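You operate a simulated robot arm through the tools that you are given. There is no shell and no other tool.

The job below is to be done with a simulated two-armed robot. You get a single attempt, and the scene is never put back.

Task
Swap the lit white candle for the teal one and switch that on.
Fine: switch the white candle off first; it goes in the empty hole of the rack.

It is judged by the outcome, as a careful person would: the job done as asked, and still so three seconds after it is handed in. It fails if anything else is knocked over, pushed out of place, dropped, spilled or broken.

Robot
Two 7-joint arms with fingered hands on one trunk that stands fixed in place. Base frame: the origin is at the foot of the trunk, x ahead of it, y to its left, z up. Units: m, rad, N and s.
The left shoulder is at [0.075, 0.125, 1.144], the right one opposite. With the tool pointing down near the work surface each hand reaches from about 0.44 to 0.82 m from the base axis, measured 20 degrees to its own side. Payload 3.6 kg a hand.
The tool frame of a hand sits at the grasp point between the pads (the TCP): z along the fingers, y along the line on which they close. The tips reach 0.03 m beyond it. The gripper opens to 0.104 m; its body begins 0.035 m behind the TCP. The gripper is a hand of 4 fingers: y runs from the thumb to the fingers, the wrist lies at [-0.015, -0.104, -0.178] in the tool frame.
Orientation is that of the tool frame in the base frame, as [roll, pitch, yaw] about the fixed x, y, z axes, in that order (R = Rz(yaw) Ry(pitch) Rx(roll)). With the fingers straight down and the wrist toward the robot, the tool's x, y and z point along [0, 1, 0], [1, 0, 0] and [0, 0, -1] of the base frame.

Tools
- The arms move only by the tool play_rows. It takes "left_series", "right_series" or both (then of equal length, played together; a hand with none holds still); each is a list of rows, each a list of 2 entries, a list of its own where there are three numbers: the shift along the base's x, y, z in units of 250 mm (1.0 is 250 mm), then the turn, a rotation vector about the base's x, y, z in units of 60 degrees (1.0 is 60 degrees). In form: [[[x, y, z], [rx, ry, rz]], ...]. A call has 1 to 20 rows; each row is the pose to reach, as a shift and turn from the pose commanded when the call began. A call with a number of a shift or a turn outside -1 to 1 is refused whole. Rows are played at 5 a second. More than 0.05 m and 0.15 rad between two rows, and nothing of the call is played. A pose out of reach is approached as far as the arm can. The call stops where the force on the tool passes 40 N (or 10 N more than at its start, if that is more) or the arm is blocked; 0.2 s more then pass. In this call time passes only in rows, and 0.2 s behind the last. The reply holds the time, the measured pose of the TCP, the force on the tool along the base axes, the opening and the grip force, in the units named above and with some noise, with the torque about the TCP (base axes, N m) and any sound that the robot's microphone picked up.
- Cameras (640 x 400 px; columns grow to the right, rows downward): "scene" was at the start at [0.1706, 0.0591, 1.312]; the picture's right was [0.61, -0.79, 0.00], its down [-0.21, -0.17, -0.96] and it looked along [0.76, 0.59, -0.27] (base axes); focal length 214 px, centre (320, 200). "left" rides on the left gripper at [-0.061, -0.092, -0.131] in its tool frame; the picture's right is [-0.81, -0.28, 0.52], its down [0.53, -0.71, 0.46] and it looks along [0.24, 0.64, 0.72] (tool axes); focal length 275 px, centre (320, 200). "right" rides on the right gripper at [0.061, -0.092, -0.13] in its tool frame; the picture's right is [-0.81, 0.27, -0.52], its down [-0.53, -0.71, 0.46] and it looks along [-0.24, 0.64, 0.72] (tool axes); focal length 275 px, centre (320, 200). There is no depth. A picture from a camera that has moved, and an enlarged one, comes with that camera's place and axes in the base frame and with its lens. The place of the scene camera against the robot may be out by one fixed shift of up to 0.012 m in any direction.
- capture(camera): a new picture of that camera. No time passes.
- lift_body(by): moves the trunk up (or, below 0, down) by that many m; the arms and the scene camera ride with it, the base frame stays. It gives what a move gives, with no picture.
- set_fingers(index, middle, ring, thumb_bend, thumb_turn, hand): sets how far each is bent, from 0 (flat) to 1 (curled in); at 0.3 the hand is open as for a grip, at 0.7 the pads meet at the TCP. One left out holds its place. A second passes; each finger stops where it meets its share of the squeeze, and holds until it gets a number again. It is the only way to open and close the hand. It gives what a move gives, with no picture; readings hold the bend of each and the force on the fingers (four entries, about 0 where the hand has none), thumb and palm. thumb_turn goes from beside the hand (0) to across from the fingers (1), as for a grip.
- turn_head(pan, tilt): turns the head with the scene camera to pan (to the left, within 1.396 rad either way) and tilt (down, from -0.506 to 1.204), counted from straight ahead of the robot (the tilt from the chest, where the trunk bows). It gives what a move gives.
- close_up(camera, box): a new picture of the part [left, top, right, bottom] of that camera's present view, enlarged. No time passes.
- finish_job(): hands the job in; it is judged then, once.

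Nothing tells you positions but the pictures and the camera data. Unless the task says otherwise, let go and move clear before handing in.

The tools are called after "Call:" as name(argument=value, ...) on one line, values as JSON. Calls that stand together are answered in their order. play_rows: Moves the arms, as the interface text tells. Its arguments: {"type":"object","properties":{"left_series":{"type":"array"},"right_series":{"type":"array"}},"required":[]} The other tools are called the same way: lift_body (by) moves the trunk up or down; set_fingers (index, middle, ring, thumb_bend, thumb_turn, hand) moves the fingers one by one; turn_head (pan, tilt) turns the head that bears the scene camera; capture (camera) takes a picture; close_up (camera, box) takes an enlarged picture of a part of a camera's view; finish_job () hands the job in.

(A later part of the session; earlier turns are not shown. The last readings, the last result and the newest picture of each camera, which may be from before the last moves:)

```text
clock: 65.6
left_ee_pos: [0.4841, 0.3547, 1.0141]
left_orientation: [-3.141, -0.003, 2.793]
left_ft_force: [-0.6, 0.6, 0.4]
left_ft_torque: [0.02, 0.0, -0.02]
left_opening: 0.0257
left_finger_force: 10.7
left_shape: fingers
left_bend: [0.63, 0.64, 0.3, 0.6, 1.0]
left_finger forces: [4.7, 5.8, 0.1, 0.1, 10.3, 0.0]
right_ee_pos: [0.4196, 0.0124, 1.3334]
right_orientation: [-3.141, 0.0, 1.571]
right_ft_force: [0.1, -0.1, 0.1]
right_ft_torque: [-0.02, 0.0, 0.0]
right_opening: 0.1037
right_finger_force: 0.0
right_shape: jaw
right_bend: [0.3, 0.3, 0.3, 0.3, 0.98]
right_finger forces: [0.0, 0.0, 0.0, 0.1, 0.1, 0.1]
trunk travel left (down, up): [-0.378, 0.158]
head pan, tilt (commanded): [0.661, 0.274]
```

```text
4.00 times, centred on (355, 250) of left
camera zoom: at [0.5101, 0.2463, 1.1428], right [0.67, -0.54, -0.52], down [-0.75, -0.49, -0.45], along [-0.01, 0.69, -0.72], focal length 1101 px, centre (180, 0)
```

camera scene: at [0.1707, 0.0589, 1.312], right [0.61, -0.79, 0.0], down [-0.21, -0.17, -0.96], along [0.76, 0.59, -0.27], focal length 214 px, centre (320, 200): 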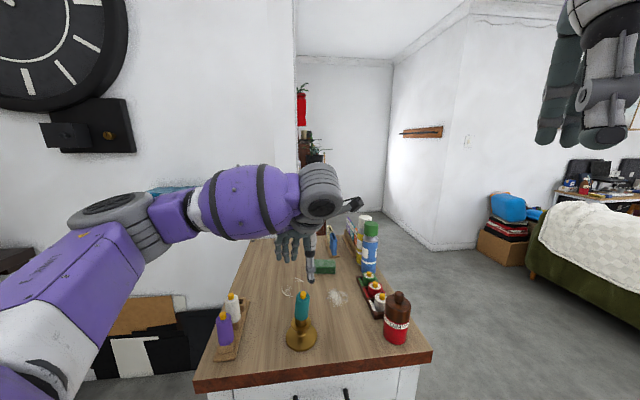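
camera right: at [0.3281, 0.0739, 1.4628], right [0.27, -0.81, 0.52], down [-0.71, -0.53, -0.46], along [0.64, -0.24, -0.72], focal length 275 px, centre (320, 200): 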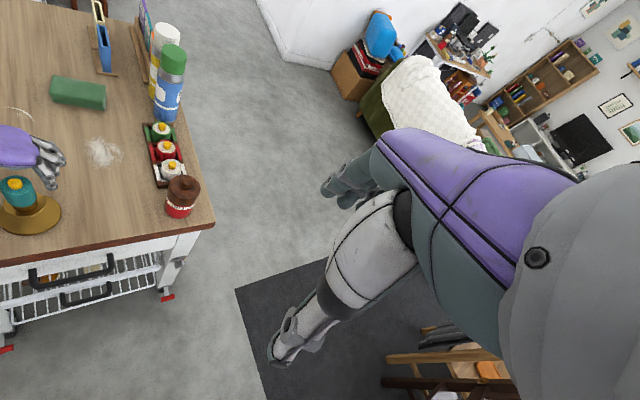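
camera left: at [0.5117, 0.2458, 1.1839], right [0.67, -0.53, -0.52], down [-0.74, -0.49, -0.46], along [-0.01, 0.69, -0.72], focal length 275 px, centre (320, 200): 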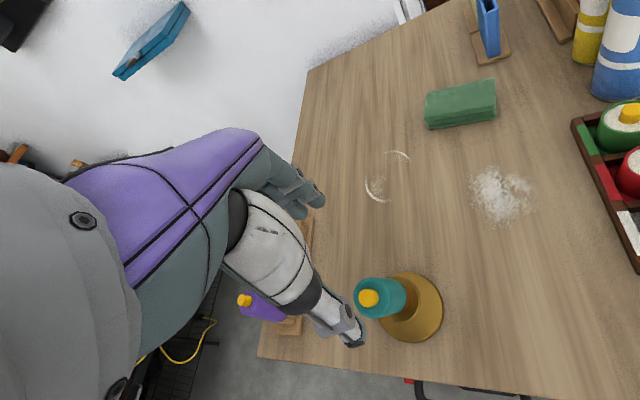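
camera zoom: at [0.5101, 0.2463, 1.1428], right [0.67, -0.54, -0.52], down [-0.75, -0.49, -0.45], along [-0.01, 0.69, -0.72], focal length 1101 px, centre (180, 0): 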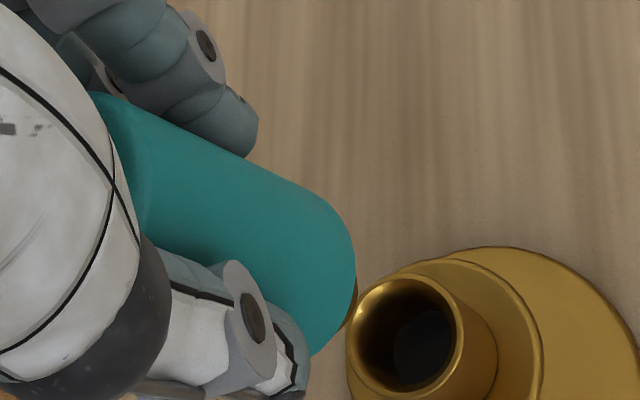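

It's still tilted about 4° with its top toward the robot. I'll rotate the hand by that amount about the base y axis and re-measure.

Call:
play_rows(left_series=[[[0, 0, 0], [0, 0.034, 0]], [[0, 0, 0], [0, 0.068, 0]], [[0, 0, 0], [0, 0.068, 0]]])

Call:
close_up(camera="scene", box=[285, 255, 325, 330])

Call:
close_up(camera="left", box=[310, 200, 400, 300])

```text
clock: 66.4
left_ee_pos: [0.4842, 0.3546, 1.0125]
left_orientation: [-3.117, -0.069, 2.79]
left_ft_force: [-0.6, 0.4, -1.2]
left_ft_torque: [-0.01, -0.02, -0.01]
left_opening: 0.0258
left_finger_force: 10.3
left_shape: fingers
left_bend: [0.63, 0.64, 0.3, 0.6, 1.0]
left_finger forces: [4.7, 5.8, 0.0, 0.0, 10.3, 0.0]
right_ee_pos: [0.4207, 0.0114, 1.334]
right_orientation: [-3.141, 0.002, 1.569]
right_ft_force: [-0.9, 0.3, -0.5]
right_ft_torque: [0.0, -0.02, -0.03]
right_opening: 0.1038
right_finger_force: 0.2
right_shape: jaw
right_bend: [0.3, 0.3, 0.3, 0.3, 0.98]
right_finger forces: [0.0, 0.0, 0.0, 0.0, 0.0, 0.0]
trunk travel left (down, up): [-0.378, 0.158]
head pan, tilt (commanded): [0.661, 0.274]
```

```text
5.33 times, centred on (305, 292) of scene
camera zoom: at [0.1707, 0.0591, 1.312], right [0.61, -0.79, 0.0], down [-0.21, -0.17, -0.96], along [0.76, 0.59, -0.27], focal length 1144 px, centre (400, -293)
```

zoom: 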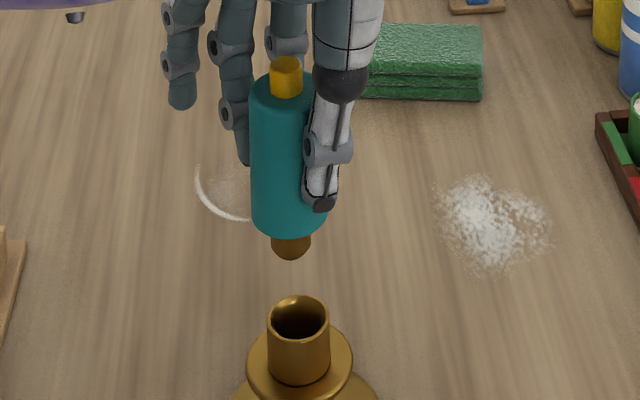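

```text
4.00 times, centred on (355, 250) of left
camera zoom: at [0.5199, 0.2458, 1.1401], right [0.63, -0.54, -0.56], down [-0.78, -0.49, -0.4], along [-0.06, 0.69, -0.72], focal length 1101 px, centre (180, 0)
```

zoom: 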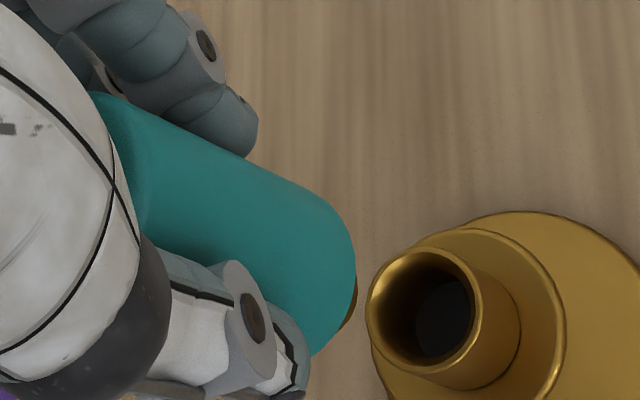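

Now it's upright within about 1° in the hand. It needs to shift about 2.4 mm to be over the cup centre; I'll do that while lowering to just above the rim, then check again.

Call:
play_rows(left_series=[[[0.0044, -0.0088, -0.03], [0, 0, 0]], [[0.0044, -0.0088, -0.06], [0, 0, 0]], [[0.0044, -0.0088, -0.09], [0, 0, 0]], [[0.0044, -0.0088, -0.09], [0, 0, 0]]])

Call:
close_up(camera="scene", box=[285, 270, 325, 330])

Call:
close_up(camera="left", box=[310, 190, 400, 290])

```text
clock: 67.4
left_ee_pos: [0.4854, 0.3521, 0.9893]
left_orientation: [-3.117, -0.065, 2.791]
left_ft_force: [0.1, 0.3, -1.2]
left_ft_torque: [-0.02, -0.03, 0.02]
left_opening: 0.0259
left_finger_force: 10.3
left_shape: fingers
left_bend: [0.63, 0.64, 0.3, 0.6, 1.0]
left_finger forces: [4.7, 5.9, 0.0, 0.0, 10.3, 0.1]
right_ee_pos: [0.4205, 0.0137, 1.3332]
right_orientation: [3.14, 0.0, 1.571]
right_ft_force: [0.0, 0.8, -0.1]
right_ft_torque: [0.02, 0.0, 0.03]
right_opening: 0.1038
right_finger_force: 0.1
right_shape: jaw
right_bend: [0.3, 0.3, 0.3, 0.3, 0.98]
right_finger forces: [0.0, 0.0, 0.1, 0.0, 0.1, 0.0]
trunk travel left (down, up): [-0.378, 0.158]
head pan, tilt (commanded): [0.661, 0.274]
```

```text
6.67 times, centred on (305, 300) of scene
camera zoom: at [0.1706, 0.0591, 1.312], right [0.61, -0.79, 0.0], down [-0.21, -0.17, -0.96], along [0.76, 0.59, -0.27], focal length 1430 px, centre (420, -467)
```

zoom: 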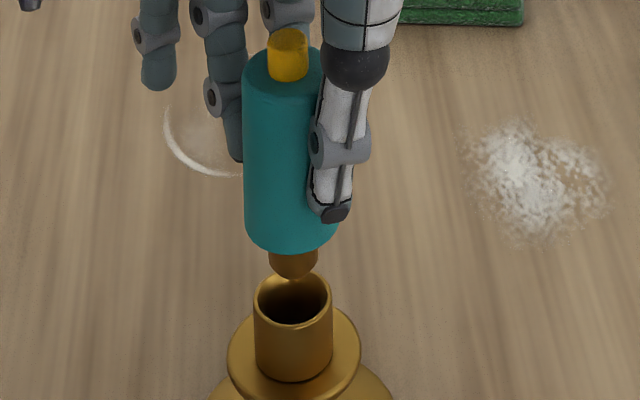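

```text
4.00 times, centred on (355, 240) of left
camera zoom: at [0.521, 0.243, 1.1178], right [0.63, -0.54, -0.56], down [-0.78, -0.49, -0.4], along [-0.06, 0.69, -0.72], focal length 1101 px, centre (180, 40)
```

zoom: 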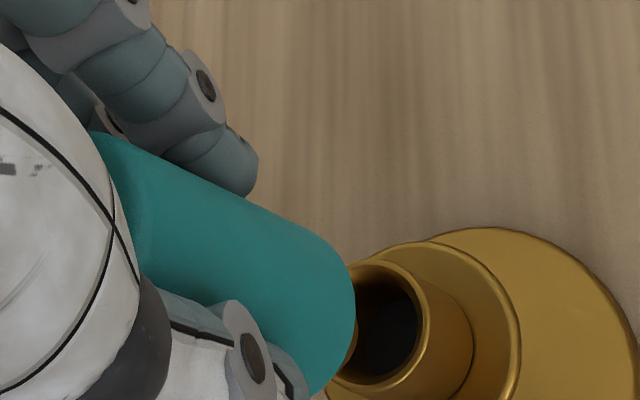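

Side-to-side it's centred on the cup. The forward alignment is less certain, so I'll descend in small steps and watch for any contact on the rim.

Call:
play_rows(left_series=[[[0, 0, -0.012], [0, 0, 0]], [[0, 0, -0.024], [0, 0, 0]], [[0, 0, -0.036], [0, 0, 0]], [[0, 0, -0.048], [0, 0, 0]]])

Call:
close_up(camera="scene", box=[285, 275, 325, 335])

Call:
close_up(camera="left", box=[320, 200, 390, 290])

```text
clock: 68.4
left_ee_pos: [0.4845, 0.3522, 0.9758]
left_orientation: [-3.117, -0.067, 2.789]
left_ft_force: [-1.7, 0.8, -0.8]
left_ft_torque: [0.02, -0.06, 0.01]
left_opening: 0.026
left_finger_force: 9.7
left_shape: fingers
left_bend: [0.63, 0.64, 0.3, 0.6, 1.0]
left_finger forces: [4.7, 5.7, 0.1, 0.0, 10.3, 0.0]
right_ee_pos: [0.4208, 0.0113, 1.334]
right_orientation: [-3.14, 0.001, 1.572]
right_ft_force: [0.3, 0.0, -0.2]
right_ft_torque: [-0.01, -0.01, 0.02]
right_opening: 0.1035
right_finger_force: 0.1
right_shape: jaw
right_bend: [0.3, 0.3, 0.3, 0.3, 0.98]
right_finger forces: [0.1, 0.0, 0.0, 0.0, 0.0, 0.0]
trunk travel left (down, up): [-0.378, 0.158]
head pan, tilt (commanded): [0.661, 0.274]
```

```text
6.67 times, centred on (305, 305) of scene
camera zoom: at [0.1707, 0.0592, 1.312], right [0.61, -0.79, 0.0], down [-0.21, -0.17, -0.96], along [0.76, 0.59, -0.27], focal length 1430 px, centre (420, -500)
```

zoom: 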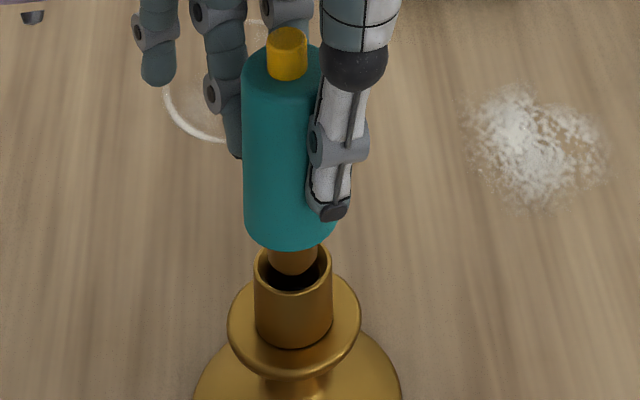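

```text
4.44 times, centred on (355, 245) of left
camera zoom: at [0.5206, 0.2435, 1.1051], right [0.63, -0.54, -0.56], down [-0.78, -0.49, -0.4], along [-0.06, 0.69, -0.72], focal length 1224 px, centre (164, 0)
```

zoom: 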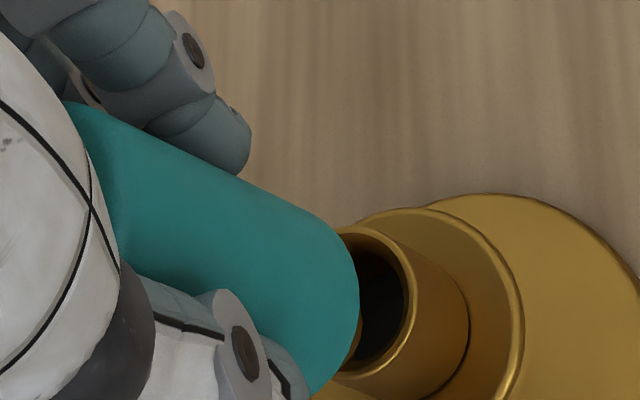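

There's a light touch on the far side: the stub is about 2.5 mm too far forward. I'll raise a touch, shift back, and continue.

Call:
play_rows(left_series=[[[-0.004, -0.003, 0.006], [0, 0, 0]], [[-0.01, -0.007, 0.004], [0, 0, 0]], [[-0.01, -0.007, -0.004], [0, 0, 0]], [[-0.01, -0.007, -0.012], [0, 0, 0]]])

Call:
close_up(camera="scene", box=[285, 275, 325, 335])

Call:
close_up(camera="left", box=[320, 200, 390, 290])

```text
clock: 69.4
left_ee_pos: [0.483, 0.3503, 0.9754]
left_orientation: [-3.116, -0.07, 2.791]
left_ft_force: [-0.5, -0.2, -0.4]
left_ft_torque: [0.01, -0.02, -0.01]
left_opening: 0.0255
left_finger_force: 10.5
left_shape: fingers
left_bend: [0.63, 0.64, 0.3, 0.6, 1.0]
left_finger forces: [4.6, 5.7, 0.0, 0.0, 10.2, 0.0]
right_ee_pos: [0.4191, 0.0126, 1.3332]
right_orientation: [3.14, 0.0, 1.57]
right_ft_force: [0.7, -0.2, 0.0]
right_ft_torque: [0.02, 0.0, -0.05]
right_opening: 0.1038
right_finger_force: 0.0
right_shape: jaw
right_bend: [0.3, 0.3, 0.3, 0.3, 0.98]
right_finger forces: [0.0, 0.0, 0.0, 0.0, 0.0, 0.1]
trunk travel left (down, up): [-0.378, 0.158]
head pan, tilt (commanded): [0.661, 0.274]
```

```text
6.67 times, centred on (305, 305) of scene
camera zoom: at [0.1707, 0.0592, 1.312], right [0.61, -0.79, 0.0], down [-0.21, -0.17, -0.96], along [0.76, 0.59, -0.27], focal length 1430 px, centre (420, -500)
```

zoom: 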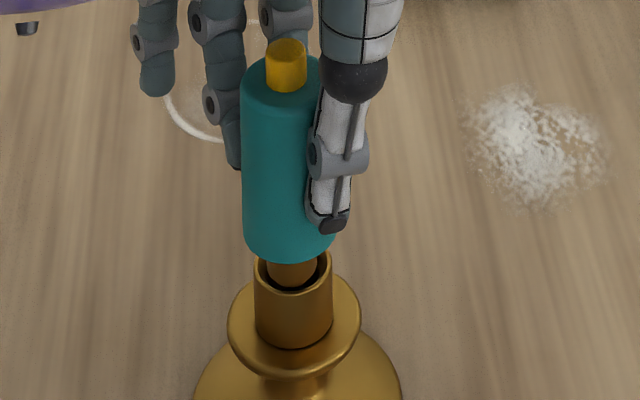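

```text
4.44 times, centred on (355, 245) of left
camera zoom: at [0.5182, 0.2416, 1.103], right [0.63, -0.54, -0.56], down [-0.78, -0.49, -0.4], along [-0.06, 0.69, -0.72], focal length 1224 px, centre (164, 0)
```

zoom: 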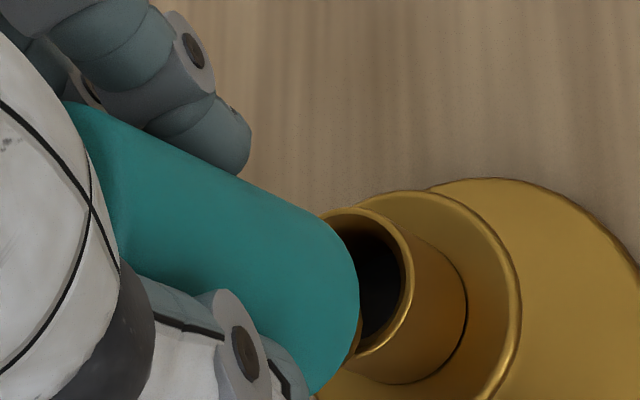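

Contact is gone and the stub is inside the cup. I'll continue lowering gently.

Call:
play_rows(left_series=[[[0, 0, -0.01], [0, 0, 0]], [[0, 0, -0.02], [0, 0, 0]], [[0, 0, -0.03], [0, 0, 0]], [[0, 0, -0.04], [0, 0, 0]]])

Call:
close_up(camera="scene", box=[285, 275, 325, 335])

```text
clock: 70.4
left_ee_pos: [0.4822, 0.3521, 0.9672]
left_orientation: [-3.12, -0.062, 2.792]
left_ft_force: [1.3, 2.5, 18.9]
left_ft_torque: [0.07, 0.01, -0.01]
left_opening: 0.0256
left_finger_force: 13.1
left_shape: fingers
left_bend: [0.63, 0.64, 0.3, 0.6, 1.0]
left_finger forces: [6.5, 8.4, 0.1, 0.0, 11.4, 0.1]
right_ee_pos: [0.4189, 0.0111, 1.3333]
right_orientation: [3.14, -0.003, 1.569]
right_ft_force: [-0.1, 0.7, 0.1]
right_ft_torque: [-0.03, -0.02, 0.0]
right_opening: 0.1036
right_finger_force: 0.1
right_shape: jaw
right_bend: [0.3, 0.3, 0.3, 0.3, 0.98]
right_finger forces: [0.0, 0.0, 0.1, 0.0, 0.0, 0.0]
trunk travel left (down, up): [-0.378, 0.158]
head pan, tilt (commanded): [0.661, 0.274]
```

```text
6.67 times, centred on (305, 305) of scene
camera zoom: at [0.1696, 0.0585, 1.3124], right [0.61, -0.79, 0.0], down [-0.21, -0.17, -0.96], along [0.76, 0.59, -0.27], focal length 1430 px, centre (420, -500)
```

zoom: 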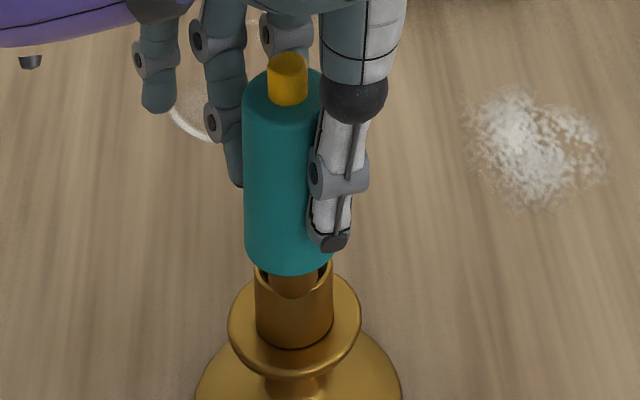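

The stub came down on the near rim (19 N), so my depth estimate was off. I'll lift back up right away and re-measure.

Call:
play_rows(left_series=[[[0, 0, 0.03], [0, 0, 0]], [[0, 0, 0.07], [0, 0, 0]], [[0, 0, 0.11], [0, 0, 0]], [[0, 0, 0.11], [0, 0, 0]]])

Call:
close_up(camera="scene", box=[270, 250, 340, 360])

Call:
capture(camera="left")

Call:
close_up(camera="left", box=[280, 180, 420, 310])

```text
clock: 71.4
left_ee_pos: [0.4819, 0.3501, 0.9904]
left_orientation: [-3.117, -0.067, 2.79]
left_ft_force: [0.2, 0.3, -0.8]
left_ft_torque: [0.01, 0.02, 0.01]
left_opening: 0.0255
left_finger_force: 10.9
left_shape: fingers
left_bend: [0.63, 0.64, 0.3, 0.6, 1.0]
left_finger forces: [4.7, 5.9, 0.0, 0.1, 10.0, 0.1]
right_ee_pos: [0.4193, 0.0117, 1.3325]
right_orientation: [-3.14, -0.001, 1.571]
right_ft_force: [0.0, -0.4, 0.5]
right_ft_torque: [0.0, 0.03, 0.02]
right_opening: 0.1038
right_finger_force: 0.0
right_shape: jaw
right_bend: [0.3, 0.3, 0.3, 0.3, 0.98]
right_finger forces: [0.0, 0.0, 0.1, 0.0, 0.0, 0.1]
trunk travel left (down, up): [-0.378, 0.158]
head pan, tilt (commanded): [0.661, 0.274]
```

```text
3.64 times, centred on (305, 305) of scene
camera zoom: at [0.1707, 0.0591, 1.312], right [0.61, -0.79, 0.0], down [-0.21, -0.17, -0.96], along [0.76, 0.59, -0.27], focal length 780 px, centre (374, -182)
```

zoom: 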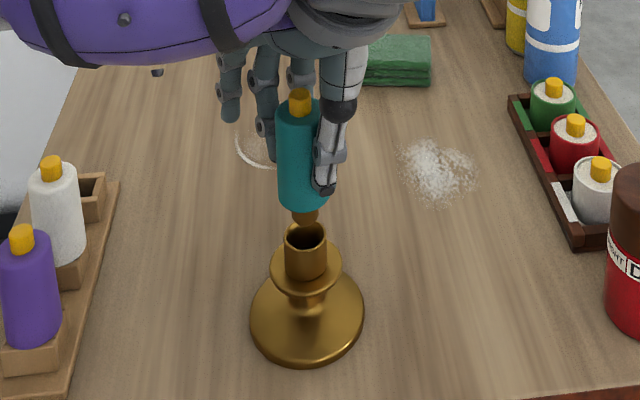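

```text
taken
camera left: at [0.5183, 0.2415, 1.1195], right [0.63, -0.54, -0.56], down [-0.78, -0.49, -0.4], along [-0.06, 0.69, -0.72], focal length 275 px, centre (320, 200)
```

left: 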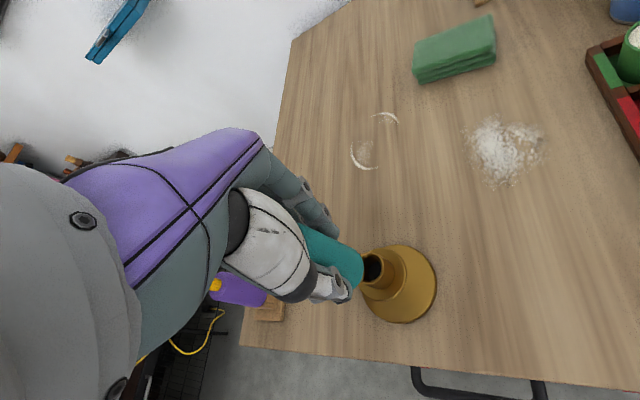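

```text
3.08 times, centred on (350, 245) of left
camera zoom: at [0.5183, 0.2415, 1.1195], right [0.63, -0.54, -0.56], down [-0.78, -0.49, -0.4], along [-0.06, 0.69, -0.72], focal length 847 px, centre (228, 62)
```

zoom: 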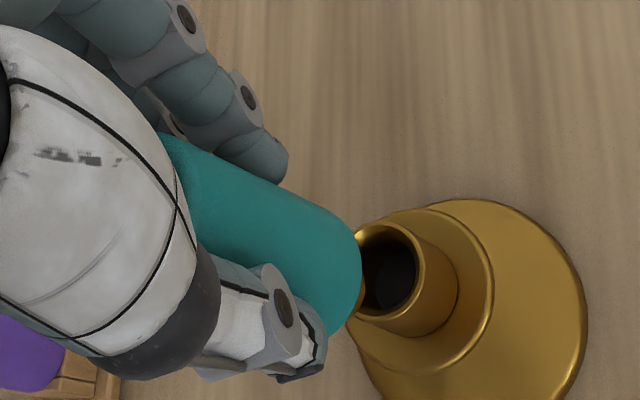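

The candle is actually about 8 mm too near the robot relative to the cup. I'll move forward by that, at the same height as the earlier white-candle reference picture, so I can compare directly.

Call:
play_rows(left_series=[[[0.01, 0.008, 0.04], [0, 0, 0]], [[0.02, 0.015, 0.07], [0, 0, 0]], [[0.028, 0.0216, 0.098], [0, 0, 0]], [[0.028, 0.0216, 0.098], [0, 0, 0]]])

Call:
close_up(camera="scene", box=[285, 255, 325, 330])

Call:
close_up(camera="left", box=[310, 200, 420, 310])

```text
clock: 72.4
left_ee_pos: [0.4897, 0.3573, 1.0169]
left_orientation: [-3.117, -0.068, 2.791]
left_ft_force: [0.6, 1.3, -0.5]
left_ft_torque: [0.0, 0.02, 0.03]
left_opening: 0.0257
left_finger_force: 10.4
left_shape: fingers
left_bend: [0.63, 0.64, 0.3, 0.6, 1.0]
left_finger forces: [4.8, 6.1, 0.0, 0.0, 10.1, 0.1]
right_ee_pos: [0.4191, 0.013, 1.3336]
right_orientation: [-3.141, -0.002, 1.568]
right_ft_force: [0.1, -0.3, -0.8]
right_ft_torque: [0.0, -0.02, 0.01]
right_opening: 0.1036
right_finger_force: 0.0
right_shape: jaw
right_bend: [0.3, 0.3, 0.3, 0.3, 0.98]
right_finger forces: [0.0, 0.0, 0.0, 0.0, 0.0, 0.0]
trunk travel left (down, up): [-0.378, 0.158]
head pan, tilt (commanded): [0.661, 0.274]
```

```text
5.33 times, centred on (305, 292) of scene
camera zoom: at [0.1708, 0.0592, 1.312], right [0.61, -0.79, 0.0], down [-0.21, -0.17, -0.96], along [0.76, 0.59, -0.27], focal length 1144 px, centre (400, -293)
```

zoom: 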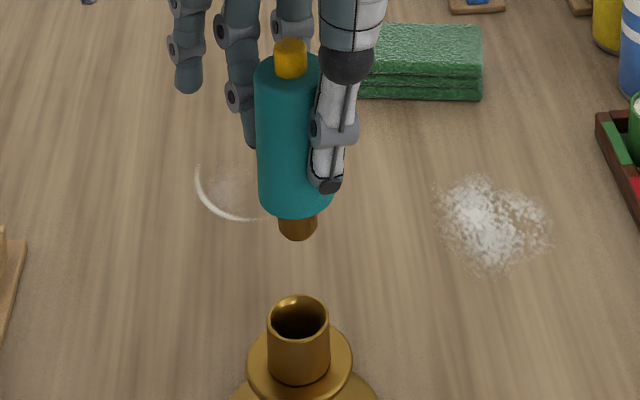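

```text
3.64 times, centred on (365, 255) of left
camera zoom: at [0.5254, 0.2473, 1.1451], right [0.63, -0.54, -0.56], down [-0.78, -0.49, -0.4], along [-0.06, 0.69, -0.72], focal length 1001 px, centre (156, 0)
```

zoom: 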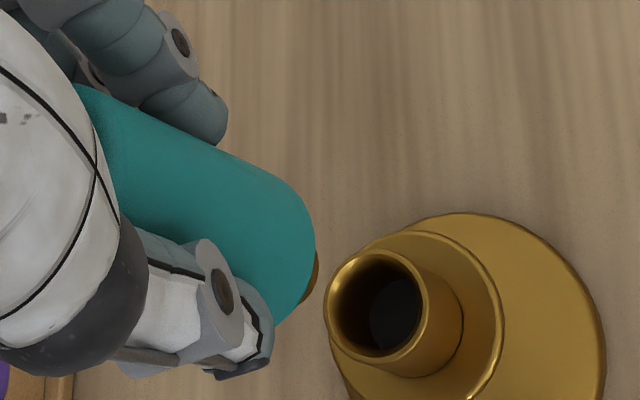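

Now the picture matches the white-candle reference almost exactly: upright and over the cup. I'll descend, checking before the stub enters.

Call:
play_rows(left_series=[[[0, 0, -0.04], [0, 0, 0]], [[0, 0, -0.08], [0, 0, 0]], [[0, 0, -0.12], [0, 0, 0]], [[0, 0, -0.15], [0, 0, 0]], [[0, 0, -0.15], [0, 0, 0]]])

Call:
close_up(camera="scene", box=[285, 275, 325, 335])

Call:
close_up(camera="left", box=[320, 200, 400, 290])

```text
clock: 73.6
left_ee_pos: [0.4892, 0.3555, 0.9802]
left_orientation: [-3.118, -0.069, 2.79]
left_ft_force: [0.1, 0.2, -0.8]
left_ft_torque: [0.01, -0.01, 0.02]
left_opening: 0.0255
left_finger_force: 10.4
left_shape: fingers
left_bend: [0.63, 0.64, 0.3, 0.6, 1.0]
left_finger forces: [4.8, 6.0, 0.0, 0.0, 10.2, 0.1]
right_ee_pos: [0.4201, 0.0117, 1.3331]
right_orientation: [-3.141, -0.001, 1.57]
right_ft_force: [-0.6, -0.4, -0.1]
right_ft_torque: [-0.01, 0.0, 0.01]
right_opening: 0.1036
right_finger_force: 0.1
right_shape: jaw
right_bend: [0.3, 0.3, 0.3, 0.3, 0.98]
right_finger forces: [0.0, 0.0, 0.0, 0.0, 0.0, 0.0]
trunk travel left (down, up): [-0.378, 0.158]
head pan, tilt (commanded): [0.661, 0.274]
```

```text
6.67 times, centred on (305, 305) of scene
camera zoom: at [0.1707, 0.0591, 1.312], right [0.61, -0.79, 0.0], down [-0.21, -0.17, -0.96], along [0.76, 0.59, -0.27], focal length 1430 px, centre (420, -500)
```

zoom: 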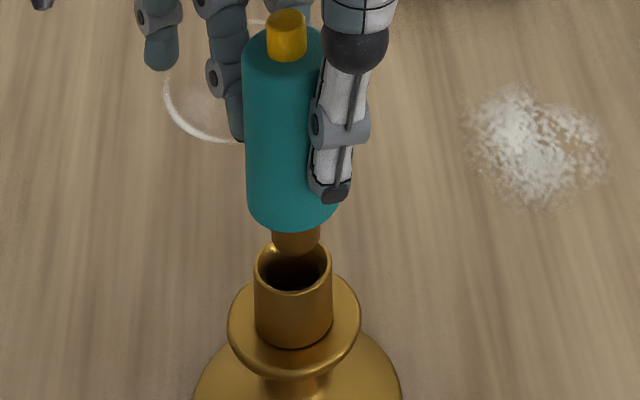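

```text
4.44 times, centred on (360, 245) of left
camera zoom: at [0.5252, 0.2469, 1.1075], right [0.63, -0.54, -0.56], down [-0.78, -0.49, -0.4], along [-0.06, 0.69, -0.72], focal length 1224 px, centre (142, 0)
```

zoom: 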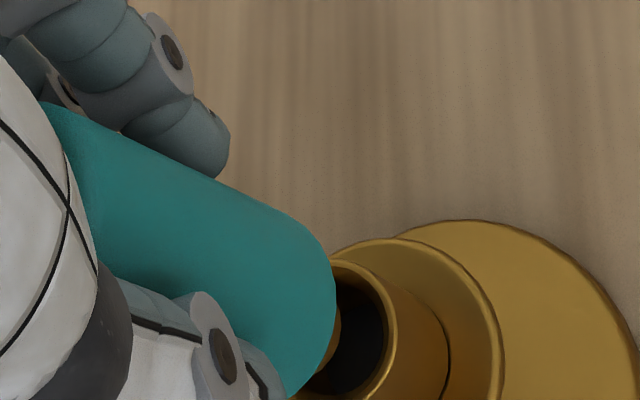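

The stub is centred over the cup opening. I'll lower in small steps, checking the force.

Call:
play_rows(left_series=[[[0, 0, -0.008], [0, 0, 0]], [[0, 0, -0.016], [0, 0, 0]], [[0, 0, -0.024], [0, 0, 0]], [[0, 0, -0.032], [0, 0, 0]]])

Call:
close_up(camera="scene", box=[285, 275, 325, 335])

```text
clock: 74.6
left_ee_pos: [0.4906, 0.3555, 0.9719]
left_orientation: [-3.117, -0.068, 2.791]
left_ft_force: [-0.2, 0.1, -0.5]
left_ft_torque: [0.03, -0.01, 0.01]
left_opening: 0.0256
left_finger_force: 10.3
left_shape: fingers
left_bend: [0.63, 0.64, 0.3, 0.6, 1.0]
left_finger forces: [4.8, 5.9, 0.0, 0.0, 10.1, 0.1]
right_ee_pos: [0.4192, 0.0119, 1.3334]
right_orientation: [-3.141, -0.001, 1.571]
right_ft_force: [-0.6, -0.5, 0.2]
right_ft_torque: [0.02, -0.01, -0.04]
right_opening: 0.1034
right_finger_force: 0.0
right_shape: jaw
right_bend: [0.3, 0.3, 0.3, 0.3, 0.98]
right_finger forces: [0.1, 0.0, 0.1, 0.0, 0.0, 0.0]
trunk travel left (down, up): [-0.378, 0.158]
head pan, tilt (commanded): [0.661, 0.274]
```

```text
6.67 times, centred on (305, 305) of scene
camera zoom: at [0.1707, 0.0592, 1.312], right [0.61, -0.79, 0.0], down [-0.21, -0.17, -0.96], along [0.76, 0.59, -0.27], focal length 1430 px, centre (420, -500)
```

zoom: 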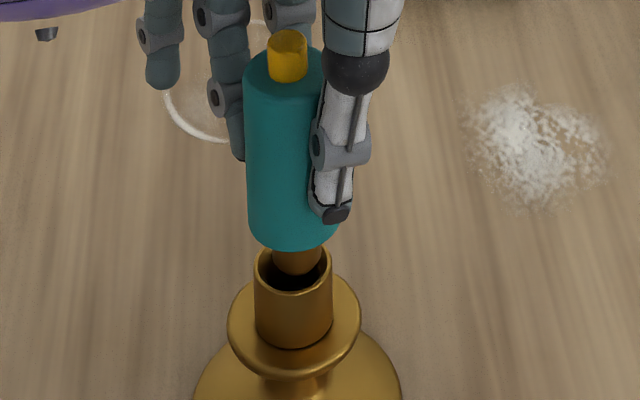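

Looks centred with no contact. I'll continue.

Call:
play_rows(left_series=[[[0, 0, -0.006], [0, 0, 0]], [[0, 0, -0.012], [0, 0, 0]], [[0, 0, -0.018], [0, 0, 0]], [[0, 0, -0.024], [0, 0, 0]]])

Call:
close_up(camera="scene", box=[285, 275, 325, 335])

```text
clock: 75.6
left_ee_pos: [0.49, 0.3552, 0.9636]
left_orientation: [-3.116, -0.066, 2.791]
left_ft_force: [0.1, -1.0, -0.4]
left_ft_torque: [-0.06, -0.02, -0.02]
left_opening: 0.0255
left_finger_force: 10.2
left_shape: fingers
left_bend: [0.63, 0.64, 0.3, 0.6, 1.0]
left_finger forces: [4.8, 6.0, 0.1, 0.1, 10.1, 0.0]
right_ee_pos: [0.4199, 0.0128, 1.3324]
right_orientation: [-3.141, 0.001, 1.571]
right_ft_force: [-0.8, 0.8, -1.2]
right_ft_torque: [-0.02, 0.0, 0.03]
right_opening: 0.1037
right_finger_force: 0.1
right_shape: jaw
right_bend: [0.3, 0.3, 0.3, 0.3, 0.98]
right_finger forces: [0.0, 0.0, 0.0, 0.0, 0.0, 0.0]
trunk travel left (down, up): [-0.378, 0.158]
head pan, tilt (commanded): [0.661, 0.274]
```

```text
6.67 times, centred on (305, 305) of scene
camera zoom: at [0.1707, 0.0591, 1.312], right [0.61, -0.79, 0.0], down [-0.21, -0.17, -0.96], along [0.76, 0.59, -0.27], focal length 1430 px, centre (420, -500)
```

zoom: 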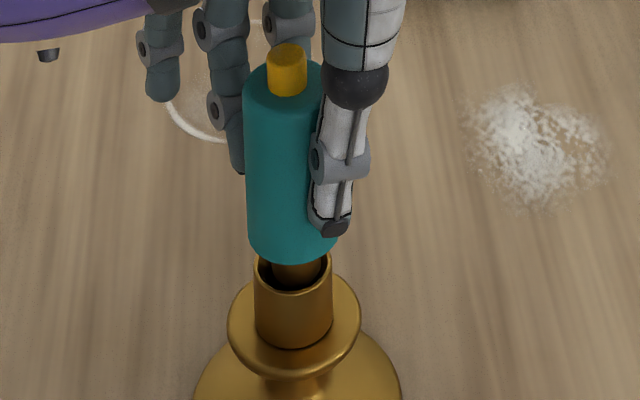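

The stub is in the cup with even gaps. I'll lower another 10 mm.

Call:
play_rows(left_series=[[[0, 0, -0.008], [0, 0, 0]], [[0, 0, -0.016], [0, 0, 0]], [[0, 0, -0.024], [0, 0, 0]], [[0, 0, -0.032], [0, 0, 0]], [[0, 0, -0.038], [0, 0, 0]]])

Call:
close_up(camera="scene", box=[285, 275, 325, 335])

Call:
close_up(camera="left", box=[320, 190, 420, 300])

```text
clock: 76.8
left_ee_pos: [0.4896, 0.3556, 0.9557]
left_orientation: [-3.118, -0.068, 2.791]
left_ft_force: [-0.3, 0.6, 0.0]
left_ft_torque: [0.01, -0.03, -0.03]
left_opening: 0.0259
left_finger_force: 11.0
left_shape: fingers
left_bend: [0.63, 0.64, 0.3, 0.6, 1.0]
left_finger forces: [5.0, 6.5, 0.1, 0.0, 9.6, 0.1]
right_ee_pos: [0.4196, 0.0118, 1.3334]
right_orientation: [3.141, 0.0, 1.572]
right_ft_force: [-0.4, 0.3, 0.3]
right_ft_torque: [0.0, -0.03, 0.0]
right_opening: 0.1038
right_finger_force: 0.1
right_shape: jaw
right_bend: [0.3, 0.3, 0.3, 0.3, 0.98]
right_finger forces: [0.0, 0.0, 0.0, 0.0, 0.0, 0.0]
trunk travel left (down, up): [-0.378, 0.158]
head pan, tilt (commanded): [0.661, 0.274]
```

```text
6.67 times, centred on (305, 305) of scene
camera zoom: at [0.1707, 0.0592, 1.312], right [0.61, -0.79, 0.0], down [-0.21, -0.17, -0.96], along [0.76, 0.59, -0.27], focal length 1430 px, centre (420, -500)
```

zoom: 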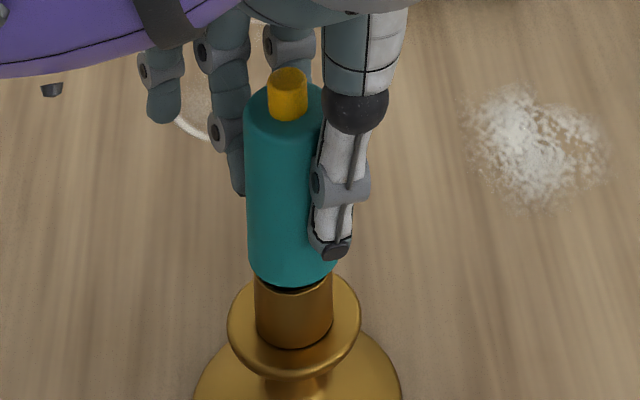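

```text
3.64 times, centred on (370, 245) of left
camera zoom: at [0.5252, 0.2472, 1.084], right [0.63, -0.54, -0.56], down [-0.78, -0.49, -0.4], along [-0.06, 0.69, -0.72], focal length 1001 px, centre (138, 36)
```

zoom: 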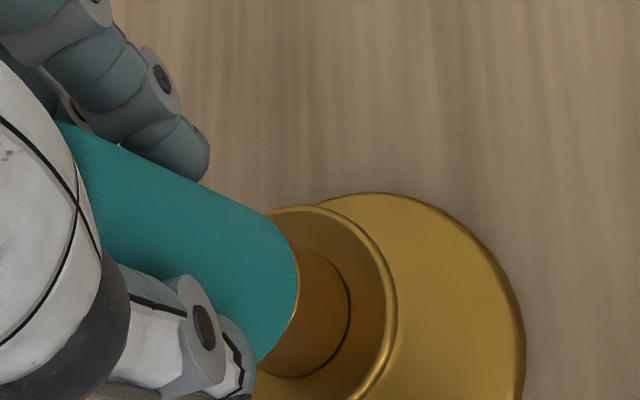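

The body is just above the rim. I'll do 1 mm steps until it seats.

Call:
play_rows(left_series=[[[0, 0, -0.004], [0, 0, 0]], [[0, 0, -0.008], [0, 0, 0]]])

Call:
close_up(camera="scene", box=[285, 275, 325, 335])

```text
clock: 77.4
left_ee_pos: [0.4889, 0.3561, 0.9534]
left_orientation: [-3.117, -0.068, 2.792]
left_ft_force: [0.2, 1.0, -0.5]
left_ft_torque: [-0.01, -0.01, -0.01]
left_opening: 0.0257
left_finger_force: 10.4
left_shape: fingers
left_bend: [0.63, 0.64, 0.3, 0.6, 1.0]
left_finger forces: [5.0, 6.2, 0.0, 0.0, 10.0, 0.0]
right_ee_pos: [0.4195, 0.0115, 1.3336]
right_orientation: [-3.141, 0.001, 1.571]
right_ft_force: [0.5, -0.7, -0.4]
right_ft_torque: [0.02, 0.03, -0.01]
right_opening: 0.1039
right_finger_force: 0.0
right_shape: jaw
right_bend: [0.3, 0.3, 0.3, 0.3, 0.98]
right_finger forces: [0.0, 0.0, 0.0, 0.0, 0.1, 0.0]
trunk travel left (down, up): [-0.378, 0.158]
head pan, tilt (commanded): [0.661, 0.274]
```

```text
6.67 times, centred on (305, 305) of scene
camera zoom: at [0.1707, 0.0592, 1.312], right [0.61, -0.79, 0.0], down [-0.21, -0.17, -0.96], along [0.76, 0.59, -0.27], focal length 1430 px, centre (420, -500)
```

zoom: 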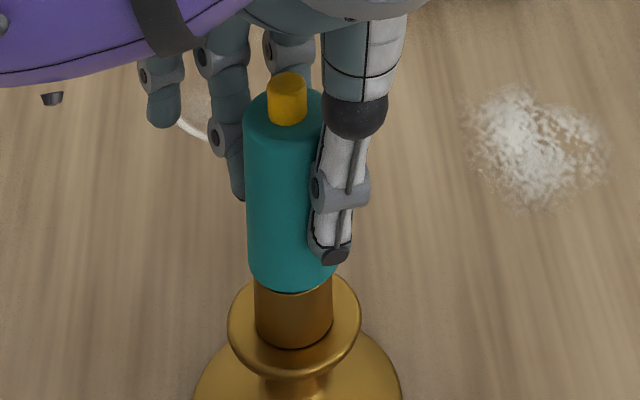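

About 3 mm remain by comparison with the white candle's seated picture. I'll continue gently.

Call:
play_rows(left_series=[[[0, 0, -0.004], [0, 0, 0]], [[0, 0, -0.008], [0, 0, 0]]])

Call:
close_up(camera="scene", box=[285, 275, 325, 335])

```text
clock: 78.0
left_ee_pos: [0.4898, 0.3561, 0.9527]
left_orientation: [-3.118, -0.069, 2.791]
left_ft_force: [0.0, 1.8, 0.2]
left_ft_torque: [0.07, 0.02, -0.01]
left_opening: 0.0254
left_finger_force: 10.6
left_shape: fingers
left_bend: [0.63, 0.64, 0.3, 0.6, 1.0]
left_finger forces: [5.4, 6.8, 0.0, 0.1, 9.5, 0.1]
right_ee_pos: [0.4202, 0.012, 1.3339]
right_orientation: [3.141, -0.001, 1.57]
right_ft_force: [-0.5, -0.3, 0.0]
right_ft_torque: [0.02, 0.01, -0.01]
right_opening: 0.1038
right_finger_force: 0.0
right_shape: jaw
right_bend: [0.3, 0.3, 0.3, 0.3, 0.98]
right_finger forces: [0.0, 0.0, 0.0, 0.1, 0.0, 0.0]
trunk travel left (down, up): [-0.378, 0.158]
head pan, tilt (commanded): [0.661, 0.274]
```

```text
6.67 times, centred on (305, 305) of scene
camera zoom: at [0.1707, 0.0593, 1.312], right [0.61, -0.79, 0.0], down [-0.21, -0.17, -0.96], along [0.76, 0.59, -0.27], focal length 1430 px, centre (420, -500)
```

zoom: 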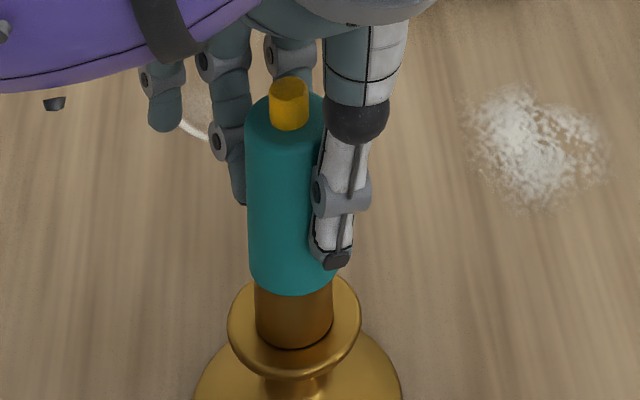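

A light sideways touch of about 1.8 N in +y suggests the stub is against the -y side of the cup. I'll shift 1.5 mm in +y to centre it.

Call:
play_rows(left_series=[[[0, 0.003, 0.002], [0, 0, 0]], [[0, 0.006, 0.002], [0, 0, 0]], [[0, 0.006, 0.002], [0, 0, 0]]])

Call:
close_up(camera="left", box=[320, 190, 420, 300])

Call:
close_up(camera="scene", box=[285, 275, 325, 335])

```text
clock: 78.8
left_ee_pos: [0.4894, 0.3567, 0.9521]
left_orientation: [-3.118, -0.069, 2.789]
left_ft_force: [-0.9, -0.6, -0.1]
left_ft_torque: [0.0, 0.01, 0.01]
left_opening: 0.0253
left_finger_force: 9.7
left_shape: fingers
left_bend: [0.63, 0.64, 0.3, 0.6, 1.0]
left_finger forces: [5.0, 6.1, 0.1, 0.1, 10.0, 0.0]
right_ee_pos: [0.4192, 0.0124, 1.3334]
right_orientation: [3.14, -0.001, 1.571]
right_ft_force: [-0.1, 0.5, -0.8]
right_ft_torque: [-0.01, 0.0, -0.01]
right_opening: 0.104
right_finger_force: 0.0
right_shape: jaw
right_bend: [0.3, 0.3, 0.3, 0.3, 0.98]
right_finger forces: [0.0, 0.0, 0.0, 0.1, 0.0, 0.0]
trunk travel left (down, up): [-0.378, 0.158]
head pan, tilt (commanded): [0.661, 0.274]
```

```text
3.64 times, centred on (370, 245) of left
camera zoom: at [0.525, 0.2483, 1.0806], right [0.63, -0.54, -0.56], down [-0.78, -0.49, -0.4], along [-0.06, 0.69, -0.72], focal length 1001 px, centre (138, 36)
```

zoom: 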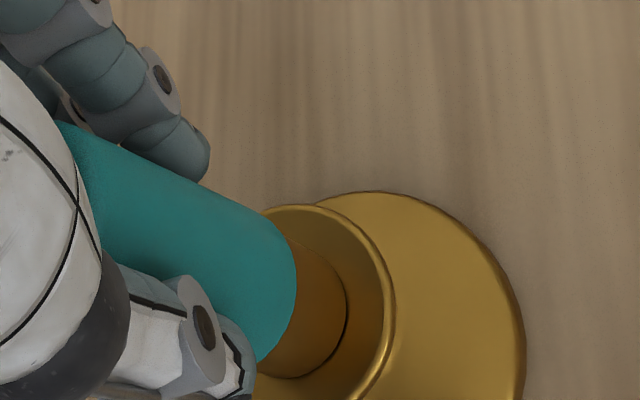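

```text
6.67 times, centred on (305, 305) of scene
camera zoom: at [0.1707, 0.0591, 1.312], right [0.61, -0.79, 0.0], down [-0.21, -0.17, -0.96], along [0.76, 0.59, -0.27], focal length 1430 px, centre (420, -500)
```

zoom: 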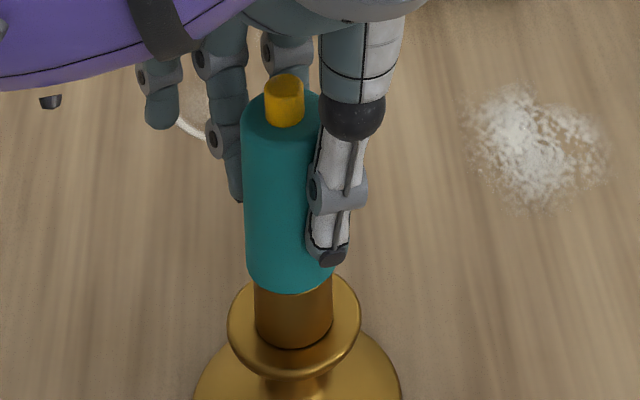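

The side force is gone and the candle is upright. I'll lower until it seats.

Call:
play_rows(left_series=[[[0, 0, -0.004], [0, 0, 0]], [[0, 0, -0.008], [0, 0, 0]]])

```text
clock: 79.4
left_ee_pos: [0.4896, 0.3572, 0.9511]
left_orientation: [-3.117, -0.068, 2.791]
left_ft_force: [-0.4, -0.6, 1.6]
left_ft_torque: [-0.01, 0.03, 0.0]
left_opening: 0.0252
left_finger_force: 10.8
left_shape: fingers
left_bend: [0.63, 0.64, 0.3, 0.6, 1.0]
left_finger forces: [5.0, 6.3, 0.0, 0.0, 10.1, 0.1]
right_ee_pos: [0.4198, 0.0125, 1.3324]
right_orientation: [-3.141, 0.0, 1.569]
right_ft_force: [1.0, -1.1, 0.0]
right_ft_torque: [0.04, -0.01, -0.02]
right_opening: 0.1036
right_finger_force: 0.0
right_shape: jaw
right_bend: [0.3, 0.3, 0.3, 0.3, 0.98]
right_finger forces: [0.1, 0.0, 0.0, 0.0, 0.0, 0.1]
trunk travel left (down, up): [-0.378, 0.158]
head pan, tilt (commanded): [0.661, 0.274]
```

Vertical contact has begun. I'll press 1 mm more to see whether it's firmly seated.

Call:
play_rows(left_series=[[[0, 0, -0.004], [0, 0, 0]], [[0, 0, -0.004], [0, 0, 0]]])

Call:
close_up(camera="scene", box=[285, 275, 325, 335])

Call:
close_up(camera="left", box=[320, 190, 420, 300])

```text
clock: 80.0
left_ee_pos: [0.4896, 0.3565, 0.9501]
left_orientation: [-3.118, -0.068, 2.789]
left_ft_force: [0.4, -0.6, 1.6]
left_ft_torque: [-0.02, -0.01, 0.0]
left_opening: 0.0255
left_finger_force: 11.2
left_shape: fingers
left_bend: [0.63, 0.64, 0.3, 0.6, 1.0]
left_finger forces: [5.1, 6.3, 0.0, 0.1, 10.2, 0.1]
right_ee_pos: [0.4202, 0.0131, 1.3334]
right_orientation: [-3.141, -0.002, 1.571]
right_ft_force: [0.5, 0.2, 0.0]
right_ft_torque: [0.01, 0.0, -0.04]
right_opening: 0.1034
right_finger_force: 0.0
right_shape: jaw
right_bend: [0.3, 0.3, 0.3, 0.3, 0.98]
right_finger forces: [0.0, 0.0, 0.0, 0.1, 0.0, 0.1]
trunk travel left (down, up): [-0.378, 0.158]
head pan, tilt (commanded): [0.661, 0.274]
```

```text
6.67 times, centred on (305, 305) of scene
camera zoom: at [0.1705, 0.059, 1.312], right [0.61, -0.79, 0.0], down [-0.21, -0.17, -0.96], along [0.76, 0.59, -0.27], focal length 1430 px, centre (420, -500)
```

zoom: 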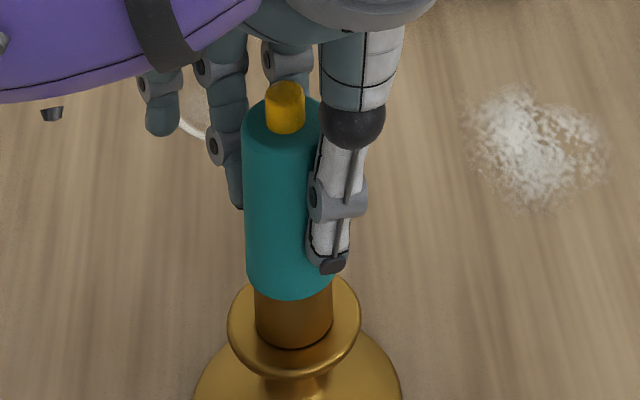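

```text
3.64 times, centred on (370, 245) of left
camera zoom: at [0.5248, 0.2483, 1.0776], right [0.63, -0.54, -0.56], down [-0.78, -0.49, -0.4], along [-0.06, 0.69, -0.72], focal length 1001 px, centre (138, 36)
```

zoom: 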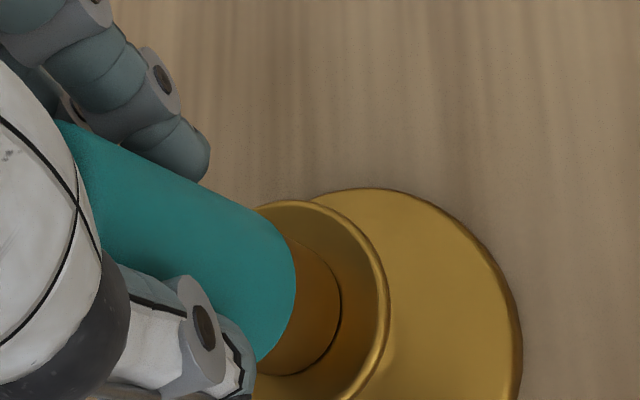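

It went 1 mm further at the same small force, so it's still sliding down. I'll continue.

Call:
play_rows(left_series=[[[0, 0, -0.004], [0, 0, 0]], [[0, 0, -0.004], [0, 0, 0]]])

Call:
close_up(camera="scene", box=[285, 275, 325, 335])

```text
clock: 80.6
left_ee_pos: [0.4905, 0.3574, 0.9495]
left_orientation: [-3.117, -0.067, 2.792]
left_ft_force: [4.2, 1.9, 3.5]
left_ft_torque: [0.05, -0.08, -0.03]
left_opening: 0.0254
left_finger_force: 11.3
left_shape: fingers
left_bend: [0.63, 0.64, 0.3, 0.61, 1.0]
left_finger forces: [6.9, 7.0, 0.1, 0.1, 9.5, 0.1]
right_ee_pos: [0.4209, 0.0129, 1.3332]
right_orientation: [-3.141, 0.0, 1.57]
right_ft_force: [-0.1, -0.5, 0.1]
right_ft_torque: [0.0, -0.01, -0.03]
right_opening: 0.1038
right_finger_force: 0.0
right_shape: jaw
right_bend: [0.3, 0.3, 0.3, 0.3, 0.98]
right_finger forces: [0.0, 0.1, 0.0, 0.1, 0.1, 0.0]
trunk travel left (down, up): [-0.378, 0.158]
head pan, tilt (commanded): [0.661, 0.274]
```

```text
6.67 times, centred on (305, 305) of scene
camera zoom: at [0.1709, 0.0591, 1.312], right [0.61, -0.79, 0.0], down [-0.21, -0.17, -0.96], along [0.76, 0.59, -0.27], focal length 1430 px, centre (420, -500)
```

zoom: 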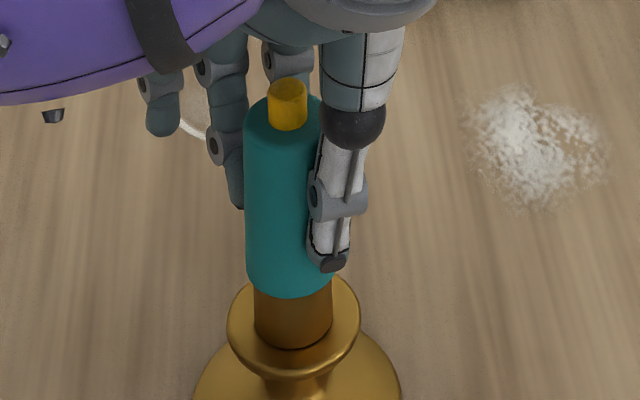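

Seating force is rising with a sideways component (+4 N in x), so I'll ease 1 mm that way.

Call:
play_rows(left_series=[[[0.003, 0.0015, 0.002], [0, 0, 0]], [[0.005, 0.002, 0.002], [0, 0, 0]], [[0.005, 0.002, 0.002], [0, 0, 0]]])

Call:
close_up(camera="scene", box=[285, 275, 325, 335])

Call:
close_up(camera="left", box=[320, 190, 420, 300])

```text
clock: 81.4
left_ee_pos: [0.4913, 0.3571, 0.9487]
left_orientation: [-3.118, -0.071, 2.789]
left_ft_force: [-1.0, 0.1, 2.6]
left_ft_torque: [0.01, 0.03, -0.02]
left_opening: 0.0255
left_finger_force: 10.9
left_shape: fingers
left_bend: [0.63, 0.64, 0.3, 0.6, 1.0]
left_finger forces: [5.1, 7.2, 0.0, 0.0, 10.3, 0.0]
right_ee_pos: [0.419, 0.0121, 1.3345]
right_orientation: [-3.141, 0.0, 1.571]
right_ft_force: [-0.2, -0.6, 0.5]
right_ft_torque: [-0.02, -0.03, 0.03]
right_opening: 0.1038
right_finger_force: 0.2
right_shape: jaw
right_bend: [0.3, 0.3, 0.3, 0.3, 0.98]
right_finger forces: [0.0, 0.0, 0.0, 0.0, 0.1, 0.0]
trunk travel left (down, up): [-0.378, 0.158]
head pan, tilt (commanded): [0.661, 0.274]
```

```text
6.67 times, centred on (305, 305) of scene
camera zoom: at [0.1705, 0.0591, 1.312], right [0.61, -0.79, 0.0], down [-0.21, -0.17, -0.96], along [0.76, 0.59, -0.27], focal length 1430 px, centre (420, -500)
```

zoom: 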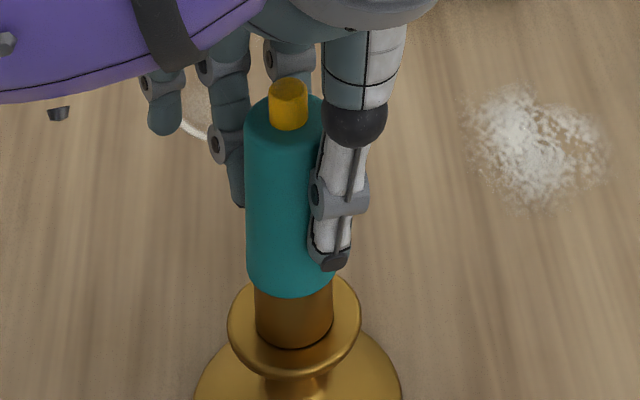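

```text
3.64 times, centred on (370, 245) of left
camera zoom: at [0.5265, 0.2486, 1.0769], right [0.63, -0.54, -0.57], down [-0.78, -0.49, -0.4], along [-0.06, 0.69, -0.72], focal length 1001 px, centre (138, 36)
```

zoom: 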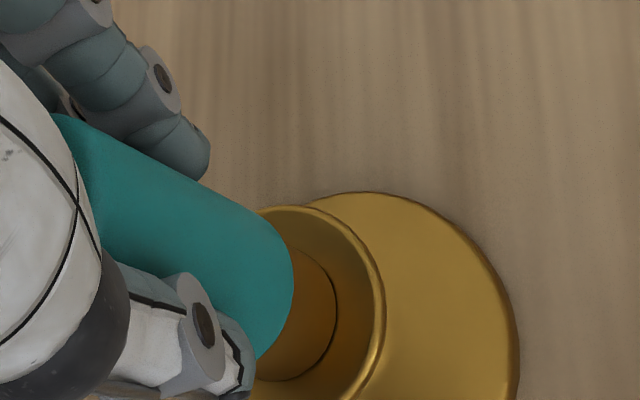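

Side forces are now near zero, the candle is upright, centred, and pressed down lightly. I'll release very gently: first relax each finger at its present position, so nothing pushes the candle.

Call:
set_fingers(hand="left", index=0.635, middle=0.645, thumb_bend=0.61)

Call:
close_up(camera="scene", box=[285, 275, 325, 335])

```text
clock: 82.4
left_ee_pos: [0.4904, 0.3573, 0.9491]
left_orientation: [-3.117, -0.068, 2.789]
left_ft_force: [-0.9, -0.5, 0.5]
left_ft_torque: [0.02, 0.02, 0.01]
left_opening: 0.0273
left_finger_force: 3.3
left_shape: fingers
left_bend: [0.62, 0.62, 0.3, 0.58, 1.0]
left_finger forces: [1.6, 2.7, 0.1, 0.1, 3.4, 0.0]
right_ee_pos: [0.4201, 0.0117, 1.3333]
right_orientation: [-3.141, 0.0, 1.57]
right_ft_force: [0.5, -0.5, -0.1]
right_ft_torque: [-0.03, 0.02, 0.0]
right_opening: 0.1037
right_finger_force: 0.0
right_shape: jaw
right_bend: [0.3, 0.3, 0.3, 0.3, 0.98]
right_finger forces: [0.1, 0.0, 0.0, 0.1, 0.0, 0.1]
trunk travel left (down, up): [-0.378, 0.158]
head pan, tilt (commanded): [0.661, 0.274]
```

```text
6.67 times, centred on (305, 305) of scene
camera zoom: at [0.1705, 0.0591, 1.312], right [0.61, -0.79, 0.0], down [-0.21, -0.17, -0.96], along [0.76, 0.59, -0.27], focal length 1430 px, centre (420, -500)
```

zoom: 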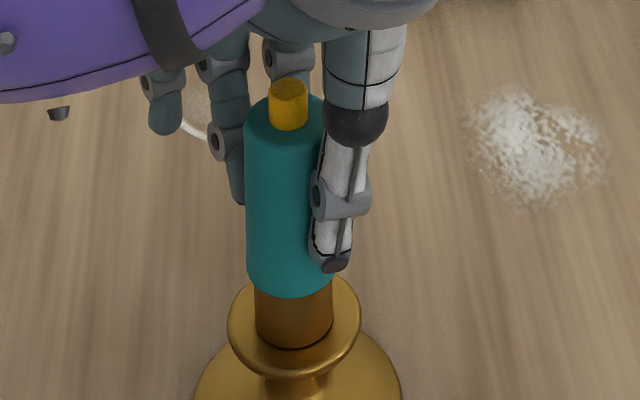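

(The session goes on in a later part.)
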